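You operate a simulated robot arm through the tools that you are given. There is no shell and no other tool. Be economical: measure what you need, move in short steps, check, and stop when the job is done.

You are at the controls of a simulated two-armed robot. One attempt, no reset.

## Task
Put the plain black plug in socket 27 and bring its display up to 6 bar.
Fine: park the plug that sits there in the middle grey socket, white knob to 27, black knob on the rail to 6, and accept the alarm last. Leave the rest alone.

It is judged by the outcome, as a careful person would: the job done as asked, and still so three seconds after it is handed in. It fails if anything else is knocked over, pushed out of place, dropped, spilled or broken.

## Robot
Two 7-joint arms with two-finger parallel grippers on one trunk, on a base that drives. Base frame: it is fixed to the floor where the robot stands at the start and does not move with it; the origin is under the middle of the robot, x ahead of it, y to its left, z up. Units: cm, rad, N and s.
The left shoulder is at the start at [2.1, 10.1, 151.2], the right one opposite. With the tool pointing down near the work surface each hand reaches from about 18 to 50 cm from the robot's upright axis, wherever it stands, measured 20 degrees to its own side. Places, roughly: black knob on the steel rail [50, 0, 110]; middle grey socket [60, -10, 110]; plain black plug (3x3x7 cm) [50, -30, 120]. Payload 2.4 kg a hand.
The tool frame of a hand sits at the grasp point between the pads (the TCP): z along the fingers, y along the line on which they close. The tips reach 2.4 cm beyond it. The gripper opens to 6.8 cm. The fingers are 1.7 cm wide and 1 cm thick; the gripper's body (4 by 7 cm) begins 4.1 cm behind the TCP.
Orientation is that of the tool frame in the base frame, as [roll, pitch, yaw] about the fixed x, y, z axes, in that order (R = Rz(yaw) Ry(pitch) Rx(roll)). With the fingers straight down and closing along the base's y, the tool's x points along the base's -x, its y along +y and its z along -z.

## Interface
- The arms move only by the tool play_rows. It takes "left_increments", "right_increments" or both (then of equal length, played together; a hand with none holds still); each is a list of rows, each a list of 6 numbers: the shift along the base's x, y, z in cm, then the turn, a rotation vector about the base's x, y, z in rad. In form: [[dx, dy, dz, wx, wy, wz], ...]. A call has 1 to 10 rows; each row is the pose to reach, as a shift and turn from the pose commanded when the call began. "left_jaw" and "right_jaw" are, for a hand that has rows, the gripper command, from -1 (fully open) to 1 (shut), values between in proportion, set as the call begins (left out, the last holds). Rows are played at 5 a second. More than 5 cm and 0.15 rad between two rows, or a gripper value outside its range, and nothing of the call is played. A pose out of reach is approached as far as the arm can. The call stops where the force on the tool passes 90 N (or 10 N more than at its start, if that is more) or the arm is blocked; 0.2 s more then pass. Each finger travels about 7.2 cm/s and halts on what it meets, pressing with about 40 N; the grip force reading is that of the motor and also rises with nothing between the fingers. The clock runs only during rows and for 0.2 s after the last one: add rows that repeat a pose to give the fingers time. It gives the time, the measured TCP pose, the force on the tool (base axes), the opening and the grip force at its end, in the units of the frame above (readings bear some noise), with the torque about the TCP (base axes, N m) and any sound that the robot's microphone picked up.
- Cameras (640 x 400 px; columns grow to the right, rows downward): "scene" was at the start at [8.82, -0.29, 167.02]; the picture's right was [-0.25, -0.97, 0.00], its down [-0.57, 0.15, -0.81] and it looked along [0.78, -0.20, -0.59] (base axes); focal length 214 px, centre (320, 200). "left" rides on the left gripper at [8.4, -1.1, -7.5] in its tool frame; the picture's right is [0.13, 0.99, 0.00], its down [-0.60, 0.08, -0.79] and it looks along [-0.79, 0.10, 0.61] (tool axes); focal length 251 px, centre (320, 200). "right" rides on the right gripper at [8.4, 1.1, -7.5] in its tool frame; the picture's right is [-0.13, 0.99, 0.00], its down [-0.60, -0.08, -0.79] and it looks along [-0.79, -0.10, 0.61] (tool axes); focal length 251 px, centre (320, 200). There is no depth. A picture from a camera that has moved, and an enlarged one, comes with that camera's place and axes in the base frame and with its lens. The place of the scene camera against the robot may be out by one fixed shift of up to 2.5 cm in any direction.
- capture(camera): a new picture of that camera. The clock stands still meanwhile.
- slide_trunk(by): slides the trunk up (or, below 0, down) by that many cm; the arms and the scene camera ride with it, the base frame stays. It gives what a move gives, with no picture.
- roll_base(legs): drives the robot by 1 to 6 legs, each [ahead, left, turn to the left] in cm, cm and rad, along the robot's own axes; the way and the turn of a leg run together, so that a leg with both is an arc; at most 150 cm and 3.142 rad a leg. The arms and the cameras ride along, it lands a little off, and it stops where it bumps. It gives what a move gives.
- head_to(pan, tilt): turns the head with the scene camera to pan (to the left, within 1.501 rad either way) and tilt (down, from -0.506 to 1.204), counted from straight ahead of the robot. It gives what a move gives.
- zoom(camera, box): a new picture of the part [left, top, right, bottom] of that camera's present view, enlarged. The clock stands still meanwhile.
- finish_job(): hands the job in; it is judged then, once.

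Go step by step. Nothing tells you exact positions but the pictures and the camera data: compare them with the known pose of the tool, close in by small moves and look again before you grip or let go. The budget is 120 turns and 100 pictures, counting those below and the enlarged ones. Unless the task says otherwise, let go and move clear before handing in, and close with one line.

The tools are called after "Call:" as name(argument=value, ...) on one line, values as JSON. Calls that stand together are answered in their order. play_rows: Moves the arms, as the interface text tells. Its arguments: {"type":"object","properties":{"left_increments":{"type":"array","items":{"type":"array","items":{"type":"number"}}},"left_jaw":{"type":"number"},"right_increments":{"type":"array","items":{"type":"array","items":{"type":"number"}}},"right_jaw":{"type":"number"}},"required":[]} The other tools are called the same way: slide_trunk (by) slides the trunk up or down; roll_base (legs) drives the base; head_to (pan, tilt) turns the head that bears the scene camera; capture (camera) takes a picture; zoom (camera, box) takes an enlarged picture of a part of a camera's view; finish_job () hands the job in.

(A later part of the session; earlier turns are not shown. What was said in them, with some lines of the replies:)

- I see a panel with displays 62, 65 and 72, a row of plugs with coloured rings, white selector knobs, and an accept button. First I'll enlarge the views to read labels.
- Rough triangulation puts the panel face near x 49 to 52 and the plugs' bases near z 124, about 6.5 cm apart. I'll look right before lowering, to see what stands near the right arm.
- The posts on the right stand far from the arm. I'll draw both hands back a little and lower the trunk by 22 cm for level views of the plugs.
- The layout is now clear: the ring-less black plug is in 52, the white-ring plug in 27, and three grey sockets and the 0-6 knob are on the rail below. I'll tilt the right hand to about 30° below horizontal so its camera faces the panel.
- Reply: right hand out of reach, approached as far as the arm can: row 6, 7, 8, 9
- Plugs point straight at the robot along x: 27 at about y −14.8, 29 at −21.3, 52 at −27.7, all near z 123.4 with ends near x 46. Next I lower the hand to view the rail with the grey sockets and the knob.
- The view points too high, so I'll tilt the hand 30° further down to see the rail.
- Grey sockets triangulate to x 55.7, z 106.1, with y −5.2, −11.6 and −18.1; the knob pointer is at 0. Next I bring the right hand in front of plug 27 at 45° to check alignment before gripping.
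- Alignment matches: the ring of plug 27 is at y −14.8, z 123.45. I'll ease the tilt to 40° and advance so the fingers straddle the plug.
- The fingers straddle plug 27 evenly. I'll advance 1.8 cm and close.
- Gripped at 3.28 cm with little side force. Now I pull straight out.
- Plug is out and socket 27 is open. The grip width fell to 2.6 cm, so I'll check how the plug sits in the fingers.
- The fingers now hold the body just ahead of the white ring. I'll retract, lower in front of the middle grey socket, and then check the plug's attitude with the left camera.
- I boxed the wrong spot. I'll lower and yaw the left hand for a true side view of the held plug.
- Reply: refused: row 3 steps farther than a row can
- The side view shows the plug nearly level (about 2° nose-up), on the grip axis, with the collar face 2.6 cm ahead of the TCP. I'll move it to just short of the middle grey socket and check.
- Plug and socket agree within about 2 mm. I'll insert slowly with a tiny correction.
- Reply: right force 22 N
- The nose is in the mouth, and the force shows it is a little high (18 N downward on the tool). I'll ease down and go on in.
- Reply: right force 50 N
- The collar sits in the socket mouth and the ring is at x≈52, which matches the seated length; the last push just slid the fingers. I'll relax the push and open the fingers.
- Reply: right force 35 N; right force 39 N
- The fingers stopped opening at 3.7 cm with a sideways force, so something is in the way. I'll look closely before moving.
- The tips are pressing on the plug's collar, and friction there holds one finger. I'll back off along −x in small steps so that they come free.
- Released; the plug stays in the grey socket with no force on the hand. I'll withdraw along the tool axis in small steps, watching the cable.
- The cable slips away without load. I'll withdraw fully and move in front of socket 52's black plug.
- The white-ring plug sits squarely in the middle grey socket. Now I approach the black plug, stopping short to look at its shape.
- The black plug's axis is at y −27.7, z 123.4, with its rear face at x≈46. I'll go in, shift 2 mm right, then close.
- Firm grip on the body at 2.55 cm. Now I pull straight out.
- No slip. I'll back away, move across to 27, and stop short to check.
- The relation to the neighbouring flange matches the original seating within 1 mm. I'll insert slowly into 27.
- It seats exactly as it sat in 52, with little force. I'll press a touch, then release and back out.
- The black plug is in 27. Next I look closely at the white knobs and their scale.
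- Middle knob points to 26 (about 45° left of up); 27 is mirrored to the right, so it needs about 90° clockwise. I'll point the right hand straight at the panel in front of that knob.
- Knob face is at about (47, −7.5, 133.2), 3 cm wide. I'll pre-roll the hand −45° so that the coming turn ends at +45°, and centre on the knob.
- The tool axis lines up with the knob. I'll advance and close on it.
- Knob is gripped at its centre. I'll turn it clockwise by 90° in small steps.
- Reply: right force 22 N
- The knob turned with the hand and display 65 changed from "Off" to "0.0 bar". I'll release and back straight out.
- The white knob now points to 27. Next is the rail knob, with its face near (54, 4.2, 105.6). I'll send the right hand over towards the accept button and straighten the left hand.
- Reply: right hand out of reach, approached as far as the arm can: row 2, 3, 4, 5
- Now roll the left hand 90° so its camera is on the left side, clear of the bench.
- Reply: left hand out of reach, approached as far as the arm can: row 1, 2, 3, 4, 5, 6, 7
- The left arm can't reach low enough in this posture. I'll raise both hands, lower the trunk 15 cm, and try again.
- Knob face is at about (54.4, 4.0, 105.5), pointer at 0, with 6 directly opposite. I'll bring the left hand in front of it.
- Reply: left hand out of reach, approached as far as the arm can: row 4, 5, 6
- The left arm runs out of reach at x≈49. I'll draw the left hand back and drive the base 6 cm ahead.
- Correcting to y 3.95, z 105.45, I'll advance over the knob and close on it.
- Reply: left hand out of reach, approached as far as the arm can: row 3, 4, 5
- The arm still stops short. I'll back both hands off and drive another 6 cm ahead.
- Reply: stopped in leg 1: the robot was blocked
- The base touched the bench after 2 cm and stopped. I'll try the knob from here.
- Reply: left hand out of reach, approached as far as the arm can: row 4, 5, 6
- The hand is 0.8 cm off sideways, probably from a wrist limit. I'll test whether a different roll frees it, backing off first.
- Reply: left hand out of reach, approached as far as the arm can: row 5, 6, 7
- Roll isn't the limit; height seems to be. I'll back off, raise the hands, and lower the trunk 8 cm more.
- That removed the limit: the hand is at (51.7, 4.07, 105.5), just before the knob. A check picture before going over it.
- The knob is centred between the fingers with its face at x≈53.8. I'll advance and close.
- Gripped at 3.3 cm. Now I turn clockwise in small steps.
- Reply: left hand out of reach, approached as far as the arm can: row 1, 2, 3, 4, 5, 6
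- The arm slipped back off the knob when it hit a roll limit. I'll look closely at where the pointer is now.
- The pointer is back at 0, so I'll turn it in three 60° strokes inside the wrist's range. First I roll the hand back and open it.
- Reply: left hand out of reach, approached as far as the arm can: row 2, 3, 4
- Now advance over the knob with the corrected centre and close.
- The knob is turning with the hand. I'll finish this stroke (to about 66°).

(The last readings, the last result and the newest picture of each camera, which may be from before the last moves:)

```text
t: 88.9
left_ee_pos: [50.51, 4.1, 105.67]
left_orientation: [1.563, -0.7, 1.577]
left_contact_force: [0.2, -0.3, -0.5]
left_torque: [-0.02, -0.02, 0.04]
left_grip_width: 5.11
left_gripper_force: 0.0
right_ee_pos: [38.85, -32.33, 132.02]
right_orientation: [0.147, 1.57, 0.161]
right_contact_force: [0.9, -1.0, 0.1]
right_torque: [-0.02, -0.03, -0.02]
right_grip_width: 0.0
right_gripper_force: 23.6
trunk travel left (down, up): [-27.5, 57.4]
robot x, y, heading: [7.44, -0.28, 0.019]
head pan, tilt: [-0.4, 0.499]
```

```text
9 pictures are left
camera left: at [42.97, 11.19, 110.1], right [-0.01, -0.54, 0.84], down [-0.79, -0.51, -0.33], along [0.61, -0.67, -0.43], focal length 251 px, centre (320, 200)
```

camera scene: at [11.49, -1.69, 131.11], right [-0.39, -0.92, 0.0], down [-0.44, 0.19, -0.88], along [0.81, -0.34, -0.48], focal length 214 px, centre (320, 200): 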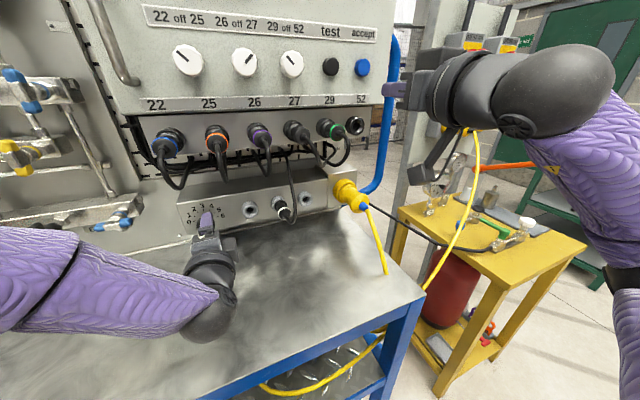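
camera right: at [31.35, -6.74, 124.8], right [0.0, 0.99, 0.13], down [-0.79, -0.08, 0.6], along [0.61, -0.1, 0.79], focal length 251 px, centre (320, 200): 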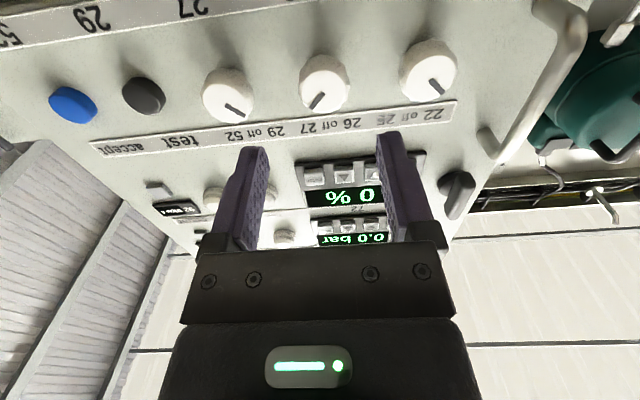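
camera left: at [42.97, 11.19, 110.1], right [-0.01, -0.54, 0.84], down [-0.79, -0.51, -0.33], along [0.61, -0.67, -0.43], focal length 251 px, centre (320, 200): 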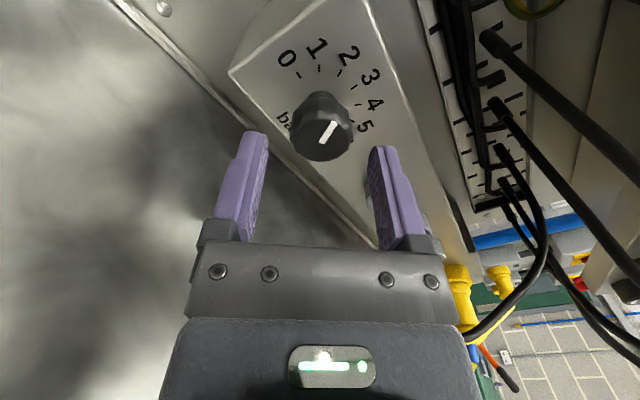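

Pointer is at 2, as planned for 60°. I'll repeat the stroke.

Call:
play_rows(left_increments=[[0, 0, 0, -0.14, 0, 0], [0, 0, 0, -0.28, 0, 0], [0, 0, 0, -0.42, 0, 0], [0, 0, 0, -0.56, 0, 0], [0, 0, 0, -0.7, 0, 0], [0, 0, 0, -0.84, 0, 0], [0, 0, 0, -0.98, 0, 0], [0, 0, 0, -1.05, 0, 0], [1.8, 0, 0, -1.05, 0, 0], [3.5, 0, 0, -1.05, 0, 0]])

Call:
play_rows(left_increments=[[0, 0, 0, 0, 0, 0], [0, 0, 0, 0, 0, 0], [0, 0, 0, 0, 0, 0], [0, 0, 0, 0, 0, 0]], left_jaw=1)

Call:
play_rows(left_increments=[[0, 0, 0, 0.12, 0, 0], [0, 0, 0, 0.24, 0, 0], [0, 0, 0, 0.36, 0, 0], [0, 0, 0, 0.48, 0, 0], [0, 0, 0, 0.6, 0, 0], [0, 0, 0, 0.72, 0, 0], [0, 0, 0, 0.84, 0, 0], [0, 0, 0, 0.96, 0, 0], [0, 0, 0, 1.05, 0, 0], [0, 0, 0, 1.05, 0, 0]])

Call:
play_rows(left_increments=[[0, 0, 0, 0, 0, 0], [0, 0, 0, 0, 0, 0], [0, 0, 0, 0, 0, 0]], left_jaw=-0.5)

Call:
play_rows(left_increments=[[-1.5, 0, 0, 0, 0, 0], [-3.5, 0, 0, 0, 0, 0], [-3.5, 0, 0, 0, 0, 0]])

Call:
zoom(camera="left", box=[240, 30, 400, 170])

```text
t: 91.1
left_ee_pos: [54.04, 4.08, 105.52]
left_orientation: [1.567, 0.348, 1.574]
left_contact_force: [-0.7, -0.4, 0.1]
left_torque: [0.01, 0.0, -0.03]
left_grip_width: 5.1
left_gripper_force: 0.0
right_ee_pos: [38.91, -32.31, 132.25]
right_orientation: [-2.944, 1.57, -2.928]
right_contact_force: [1.1, 0.8, -0.8]
right_torque: [0.0, -0.01, 0.0]
right_grip_width: 0.0
right_gripper_force: 23.8
trunk travel left (down, up): [-27.5, 57.4]
robot x, y, heading: [7.66, -0.52, 0.017]
head pan, tilt: [-0.4, 0.499]
```

```text
t: 92.1
left_ee_pos: [54.0, 4.06, 105.47]
left_orientation: [1.569, 0.349, 1.574]
left_contact_force: [-0.8, -0.5, -5.3]
left_torque: [0.03, 0.04, -0.27]
left_grip_width: 3.25
left_gripper_force: 45.3
right_ee_pos: [38.86, -32.37, 132.2]
right_orientation: [0.41, 1.571, 0.426]
right_contact_force: [0.0, 0.1, -0.5]
right_torque: [0.01, -0.01, -0.03]
right_grip_width: 0.0
right_gripper_force: 23.6
trunk travel left (down, up): [-27.5, 57.4]
robot x, y, heading: [7.85, -0.48, 0.019]
head pan, tilt: [-0.4, 0.499]
```

```text
t: 94.3
left_ee_pos: [53.87, 3.97, 105.73]
left_orientation: [1.561, -0.705, 1.578]
left_contact_force: [4.9, -1.1, 8.8]
left_torque: [0.0, 0.4, -0.23]
left_grip_width: 3.22
left_gripper_force: 45.6
right_ee_pos: [38.98, -32.44, 132.09]
right_orientation: [0.667, 1.569, 0.683]
right_contact_force: [-0.2, 0.0, 0.9]
right_torque: [-0.04, 0.0, -0.01]
right_grip_width: 0.0
right_gripper_force: 24.0
trunk travel left (down, up): [-27.5, 57.4]
robot x, y, heading: [7.76, -0.27, 0.018]
head pan, tilt: [-0.4, 0.499]
```

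```text
t: 95.1
left_ee_pos: [53.99, 4.0, 105.69]
left_orientation: [1.563, -0.701, 1.576]
left_contact_force: [1.1, 0.0, 0.0]
left_torque: [0.0, -0.04, 0.02]
left_grip_width: 5.09
left_gripper_force: 0.1
right_ee_pos: [38.85, -32.44, 132.18]
right_orientation: [-3.036, 1.569, -3.021]
right_contact_force: [1.0, -0.2, -0.4]
right_torque: [0.04, -0.04, 0.03]
right_grip_width: 0.0
right_gripper_force: 24.3
trunk travel left (down, up): [-27.5, 57.4]
robot x, y, heading: [7.83, -0.31, 0.017]
head pan, tilt: [-0.4, 0.499]
```

```text
t: 95.9
left_ee_pos: [50.5, 3.92, 105.55]
left_orientation: [1.562, -0.701, 1.576]
left_contact_force: [0.0, 0.3, 0.9]
left_torque: [0.03, -0.02, 0.01]
left_grip_width: 5.1
left_gripper_force: 0.1
right_ee_pos: [39.08, -32.44, 132.1]
right_orientation: [0.171, 1.57, 0.187]
right_contact_force: [0.0, 0.8, -0.7]
right_torque: [0.03, 0.01, -0.01]
right_grip_width: 0.01
right_gripper_force: 23.3
trunk travel left (down, up): [-27.5, 57.4]
robot x, y, heading: [7.8, -0.4, 0.019]
head pan, tilt: [-0.4, 0.499]
```

```text
2.86 times, centred on (320, 100) of left
camera zoom: at [42.97, 11.15, 110.12], right [-0.01, -0.54, 0.84], down [-0.79, -0.51, -0.33], along [0.61, -0.67, -0.43], focal length 718 px, centre (320, 486)
```

zoom: 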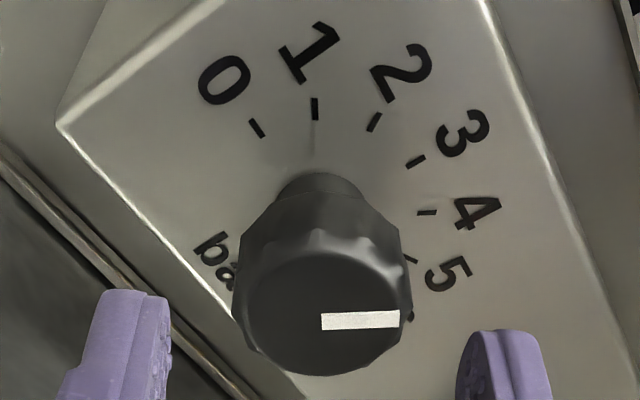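

Pointer is at 4. One last 60° stroke should reach 6.

Call:
play_rows(left_increments=[[0, 0, 0, -0.14, 0, 0], [0, 0, 0, -0.28, 0, 0], [0, 0, 0, -0.42, 0, 0], [0, 0, 0, -0.56, 0, 0], [0, 0, 0, -0.7, 0, 0], [0, 0, 0, -0.84, 0, 0], [0, 0, 0, -0.98, 0, 0], [0, 0, 0, -1.05, 0, 0], [1.8, 0, 0, -1.05, 0, 0], [3.5, 0, 0, -1.05, 0, 0]])

Call:
play_rows(left_increments=[[0, 0, 0, 0, 0, 0], [0, 0, 0, 0, 0, 0], [0, 0, 0, 0, 0, 0], [0, 0, 0, 0, 0, 0]], left_jaw=1)

Call:
play_rows(left_increments=[[0, 0, 0, 0.12, 0, 0], [0, 0, 0, 0.24, 0, 0], [0, 0, 0, 0.36, 0, 0], [0, 0, 0, 0.48, 0, 0], [0, 0, 0, 0.6, 0, 0], [0, 0, 0, 0.72, 0, 0], [0, 0, 0, 0.84, 0, 0], [0, 0, 0, 0.96, 0, 0], [0, 0, 0, 1.05, 0, 0], [0, 0, 0, 1.05, 0, 0]])

Call:
play_rows(left_increments=[[0, 0, 0, 0, 0, 0], [0, 0, 0, 0, 0, 0], [0, 0, 0, 0, 0, 0]], left_jaw=-0.5)

Call:
play_rows(left_increments=[[-1.5, 0, 0, 0, 0, 0], [-3.5, 0, 0, 0, 0, 0], [-6, 0, 0, 0, 0, 0], [-8, 0, 0, 0, 0, 0], [-8, 0, 0, 0, 0, 0]])

Call:
zoom(camera="left", box=[240, 0, 400, 120])

```text
t: 98.1
left_ee_pos: [53.82, 4.14, 105.64]
left_orientation: [1.567, 0.348, 1.575]
left_contact_force: [0.4, 0.5, 0.2]
left_torque: [-0.01, 0.0, 0.02]
left_grip_width: 5.11
left_gripper_force: 0.0
right_ee_pos: [38.93, -32.39, 132.06]
right_orientation: [0.212, 1.57, 0.226]
right_contact_force: [0.9, 0.1, -0.2]
right_torque: [0.0, 0.02, 0.04]
right_grip_width: 0.0
right_gripper_force: 23.0
trunk travel left (down, up): [-27.5, 57.4]
robot x, y, heading: [7.96, -0.24, 0.017]
head pan, tilt: [-0.4, 0.499]
```

```text
t: 99.1
left_ee_pos: [54.04, 3.93, 105.53]
left_orientation: [1.568, 0.346, 1.574]
left_contact_force: [-1.9, -0.9, -7.2]
left_torque: [0.03, 0.29, -0.29]
left_grip_width: 3.28
left_gripper_force: 45.0
right_ee_pos: [38.97, -32.36, 132.15]
right_orientation: [0.618, 1.571, 0.638]
right_contact_force: [-0.2, 0.1, -0.2]
right_torque: [0.01, 0.0, -0.02]
right_grip_width: 0.0
right_gripper_force: 23.8
trunk travel left (down, up): [-27.5, 57.4]
robot x, y, heading: [7.72, -0.38, 0.013]
head pan, tilt: [-0.4, 0.499]
```

```text
t: 101.3
left_ee_pos: [54.07, 3.94, 105.64]
left_orientation: [1.563, -0.705, 1.575]
left_contact_force: [-1.6, -2.0, 2.5]
left_torque: [-0.62, 0.38, 0.07]
left_grip_width: 3.25
left_gripper_force: 45.7
right_ee_pos: [38.85, -32.26, 132.13]
right_orientation: [0.207, 1.568, 0.223]
right_contact_force: [0.0, -0.2, -0.1]
right_torque: [-0.01, 0.0, 0.04]
right_grip_width: 0.01
right_gripper_force: 23.8
trunk travel left (down, up): [-27.5, 57.4]
robot x, y, heading: [8.34, -0.46, 0.014]
head pan, tilt: [-0.4, 0.499]
```

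```text
t: 102.1
left_ee_pos: [54.07, 4.02, 105.52]
left_orientation: [1.562, -0.701, 1.575]
left_contact_force: [-0.7, 0.5, 0.5]
left_torque: [-0.02, 0.02, 0.01]
left_grip_width: 5.14
left_gripper_force: 0.1
right_ee_pos: [38.94, -32.44, 132.24]
right_orientation: [-3.013, 1.569, -2.996]
right_contact_force: [0.1, -0.4, 0.8]
right_torque: [-0.03, 0.03, 0.0]
right_grip_width: 0.02
right_gripper_force: 23.7
trunk travel left (down, up): [-27.5, 57.4]
robot x, y, heading: [7.83, -0.61, 0.015]
head pan, tilt: [-0.4, 0.499]
```

```text
t: 103.3
left_ee_pos: [46.11, 3.99, 105.65]
left_orientation: [1.563, -0.701, 1.575]
left_contact_force: [0.0, -0.5, -0.7]
left_torque: [0.04, -0.02, -0.03]
left_grip_width: 5.08
left_gripper_force: 0.0
right_ee_pos: [38.86, -32.44, 132.24]
right_orientation: [0.187, 1.57, 0.205]
right_contact_force: [0.3, 0.0, -0.4]
right_torque: [0.02, 0.0, -0.04]
right_grip_width: 0.0
right_gripper_force: 23.9
trunk travel left (down, up): [-27.5, 57.4]
robot x, y, heading: [7.76, -0.34, 0.015]
head pan, tilt: [-0.4, 0.499]
```

```text
3.33 times, centred on (320, 60) of left
camera zoom: at [38.44, 11.1, 110.11], right [-0.01, -0.54, 0.84], down [-0.79, -0.51, -0.34], along [0.61, -0.67, -0.43], focal length 838 px, centre (320, 667)
```

zoom: 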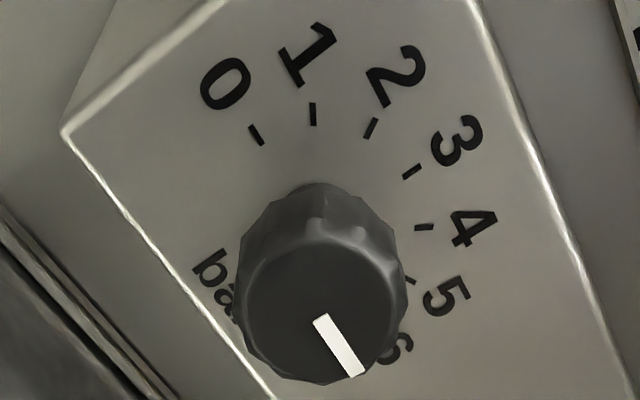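

Knob is at 6 (the end stop was felt). Now I check the displays and pull the left hand clear of the rail.

Call:
play_rows(left_increments=[[-3, 0, 0, 0, 0, 0], [-6, 1, 1, 0, 0, 0], [-6, 1, 1, 0, 0, 0]])

Call:
head_to(pan=-0.3, tilt=-0.25)

Call:
capture(camera="scene")

```text
t: 104.1
left_ee_pos: [43.12, 2.37, 106.45]
left_orientation: [1.563, -0.7, 1.577]
left_contact_force: [-0.2, 0.9, -0.5]
left_torque: [-0.02, 0.0, 0.04]
left_grip_width: 5.1
left_gripper_force: 0.0
left hand out of reach, approached as far as the arm can: row 1, 2, 3
right_ee_pos: [38.84, -32.4, 132.16]
right_orientation: [0.161, 1.57, 0.177]
right_contact_force: [0.9, 0.3, -0.6]
right_torque: [-0.04, 0.04, 0.0]
right_grip_width: 0.02
right_gripper_force: 23.3
trunk travel left (down, up): [-27.5, 57.4]
robot x, y, heading: [7.94, -0.33, 0.024]
head pan, tilt: [-0.4, 0.499]
```

```text
t: 105.2
left_ee_pos: [43.17, 2.29, 106.37]
left_orientation: [1.563, -0.701, 1.577]
left_contact_force: [-0.3, -0.3, 0.7]
left_torque: [0.03, -0.04, -0.02]
left_grip_width: 5.1
left_gripper_force: 0.1
right_ee_pos: [38.88, -32.32, 132.18]
right_orientation: [-2.991, 1.57, -2.974]
right_contact_force: [-0.7, -0.3, -0.1]
right_torque: [0.0, -0.03, 0.0]
right_grip_width: 0.0
right_gripper_force: 23.4
trunk travel left (down, up): [-27.5, 57.4]
robot x, y, heading: [7.95, -0.1, 0.02]
head pan, tilt: [-0.3, -0.25]
```

```text
6 pictures are left
camera scene: at [20.25, -0.66, 129.77], right [-0.28, -0.96, 0.0], down [0.24, -0.07, -0.97], along [0.93, -0.27, 0.25], focal length 214 px, centre (320, 200)
```

scene: 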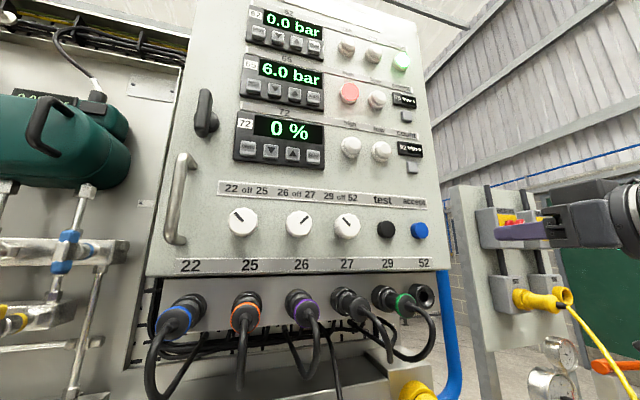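

Display 65 reads 6.0 bar with its red alarm lamp lit. Now the accept button at about (49, −27, 133.3): I bring the closed right fingers in front of it.

Call:
play_rows(right_increments=[[1, 2, 0.5, 0, 0, -0.016], [2, 4, 1.1, 0, 0, -0.016], [3, 5.4, 1.1, 0, 0, -0.016], [3, 5.4, 1.1, 0, 0, -0.016]], right_jaw=1)

Call:
capture(camera="right")

```text
t: 106.2
left_ee_pos: [43.03, 2.4, 106.46]
left_orientation: [1.562, -0.701, 1.576]
left_contact_force: [0.7, 0.1, 0.4]
left_torque: [-0.04, 0.01, -0.01]
left_grip_width: 5.1
left_gripper_force: 0.1
right_ee_pos: [41.88, -26.91, 133.33]
right_orientation: [2.585, 1.57, 2.586]
right_contact_force: [-0.8, -0.1, -0.4]
right_torque: [-0.03, -0.01, 0.04]
right_grip_width: 0.02
right_gripper_force: 23.9
trunk travel left (down, up): [-27.5, 57.4]
robot x, y, heading: [7.77, -0.09, 0.019]
head pan, tilt: [-0.3, -0.25]
```

```text
5 pictures are left
camera right: at [34.23, -25.94, 124.92], right [0.0, 0.99, 0.13], down [-0.79, -0.08, 0.6], along [0.61, -0.1, 0.79], focal length 251 px, centre (320, 200)
```

right: 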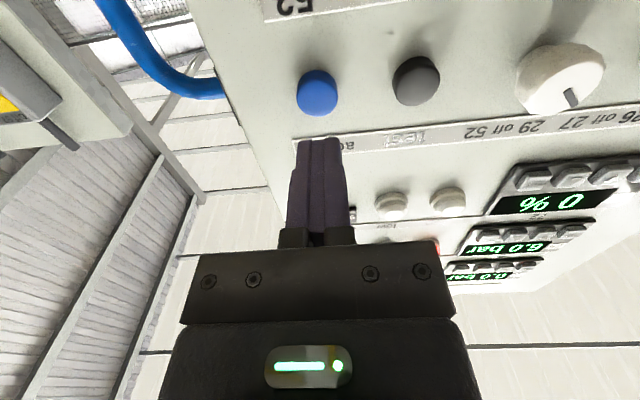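

The button is straight ahead, at (48.7, −27.05, 133.05). I'll press it slowly.

Call:
play_rows(right_increments=[[2, -0.15, -0.25, 0, 0, 0], [3.5, -0.15, -0.25, 0, 0, 0], [4.0, -0.15, -0.25, 0, 0, 0], [4.4, -0.15, -0.25, 0, 0, 0], [4.7, -0.15, -0.25, 0, 0, 0]])

```text
t: 107.4
left_ee_pos: [43.08, 2.26, 106.45]
left_orientation: [1.562, -0.703, 1.575]
left_contact_force: [-0.3, 1.2, 0.4]
left_torque: [0.01, -0.01, -0.01]
left_grip_width: 5.12
left_gripper_force: 0.0
right_ee_pos: [46.61, -27.15, 133.1]
right_orientation: [0.228, 1.57, 0.228]
right_contact_force: [-1.2, -1.2, -0.4]
right_torque: [0.01, 0.04, -0.04]
right_grip_width: 0.02
right_gripper_force: 23.6
trunk travel left (down, up): [-27.5, 57.4]
robot x, y, heading: [7.54, -0.4, 0.019]
head pan, tilt: [-0.3, -0.25]
heard: click
```

A click was heard. I'll back off and check the lamp and displays.

Call:
play_rows(right_increments=[[-2, 0, 0, 0, 0, 0], [-5, 0, 0, 0, 0, 0], [-7, -3, 0, 0, 0, 0], [-7, -6, 0, 0, 0, 0], [-7, -6, 0, 0, 0, 0]])

Call:
capture(camera="scene")

```text
t: 108.6
left_ee_pos: [43.23, 2.34, 106.52]
left_orientation: [1.564, -0.702, 1.575]
left_contact_force: [0.2, -1.1, -0.1]
left_torque: [0.01, -0.01, 0.04]
left_grip_width: 5.09
left_gripper_force: 0.0
right_ee_pos: [39.51, -33.14, 132.97]
right_orientation: [0.048, 1.57, 0.048]
right_contact_force: [0.9, 0.9, 0.4]
right_torque: [-0.01, -0.04, 0.05]
right_grip_width: 0.0
right_gripper_force: 23.6
trunk travel left (down, up): [-27.5, 57.4]
robot x, y, heading: [7.75, -0.34, 0.017]
head pan, tilt: [-0.3, -0.25]
```

```text
4 pictures are left
camera scene: at [20.25, -0.66, 129.78], right [-0.28, -0.96, 0.0], down [0.24, -0.07, -0.97], along [0.93, -0.27, 0.25], focal length 214 px, centre (320, 200)
```

scene: 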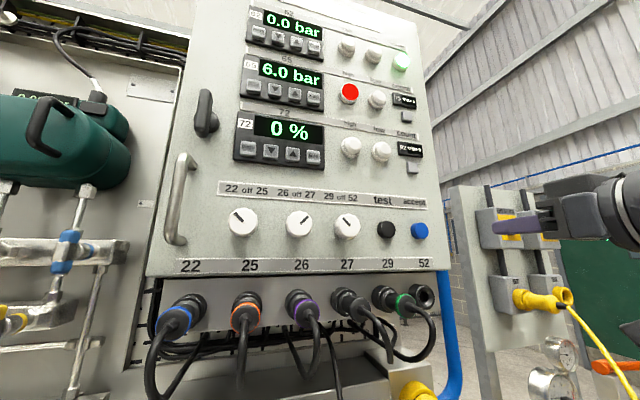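

The lamp is now solid red; before it was dimmer, likely mid-flash. I'll let time pass and look twice to confirm that it is steady.

Call:
play_rows(right_increments=[[0, 0, 0, 0, 0, 0], [0, 0, 0, 0, 0, 0]])

Call:
zoom(camera="scene", box=[220, 0, 440, 140])

Call:
play_rows(right_increments=[[0, 0, 0, 0, 0, 0]])

Call:
zoom(camera="scene", box=[160, 0, 460, 340])

```text
t: 109.2
left_ee_pos: [43.11, 2.22, 106.51]
left_orientation: [1.56, -0.701, 1.575]
left_contact_force: [0.6, -0.4, -0.6]
left_torque: [0.01, 0.05, 0.0]
left_grip_width: 5.09
left_gripper_force: 0.1
right_ee_pos: [39.51, -33.12, 133.0]
right_orientation: [3.031, 1.571, 3.033]
right_contact_force: [0.0, 0.2, -0.6]
right_torque: [-0.01, 0.0, -0.01]
right_grip_width: 0.01
right_gripper_force: 23.7
trunk travel left (down, up): [-27.5, 57.4]
robot x, y, heading: [7.77, -0.41, 0.013]
head pan, tilt: [-0.3, -0.25]
```

```text
2.86 times, centred on (330, 70) of scene
camera zoom: at [20.24, -0.65, 129.78], right [-0.28, -0.96, 0.0], down [0.24, -0.07, -0.97], along [0.93, -0.27, 0.25], focal length 613 px, centre (291, 571)
```

zoom: 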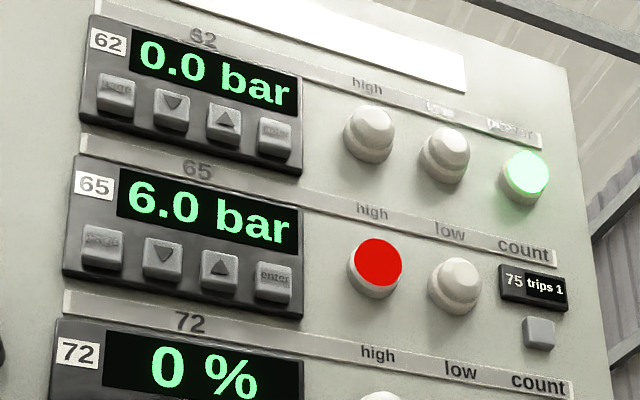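

```text
t: 109.6
left_ee_pos: [43.04, 2.27, 106.53]
left_orientation: [1.561, -0.701, 1.575]
left_contact_force: [-0.4, -0.7, 1.0]
left_torque: [0.01, 0.02, -0.01]
left_grip_width: 5.09
left_gripper_force: 0.1
right_ee_pos: [39.51, -33.16, 133.08]
right_orientation: [-0.073, 1.57, -0.073]
right_contact_force: [-0.5, 0.1, 0.6]
right_torque: [0.0, -0.02, -0.01]
right_grip_width: 0.0
right_gripper_force: 23.9
trunk travel left (down, up): [-27.5, 57.4]
robot x, y, heading: [8.11, -0.33, 0.018]
head pan, tilt: [-0.3, -0.25]
```

```text
1.18 times, centred on (310, 170) of scene
camera zoom: at [20.24, -0.65, 129.78], right [-0.28, -0.96, 0.0], down [0.24, -0.07, -0.97], along [0.93, -0.27, 0.25], focal length 252 px, centre (332, 235)
```

zoom: 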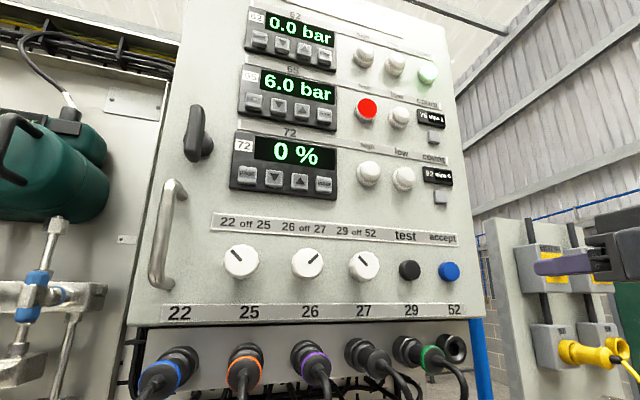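

Display 65 holds 6.0 bar and its alarm lamp has changed from flashing to steady. The plugs and knobs are as asked and both hands are clear, so I'm handing in.

Call:
finish_job()

```text
The job is handed in.
```

The job is done: the plain black plug is in socket 27 and its display (65) reads 6.0 bar. The white-ringed plug is parked in the middle grey socket, the white knob is on 27, the rail knob is on 6, and the alarm was accepted last. The base bumped the bench once while I drove closer and stopped there; I saw nothing shifted by it.
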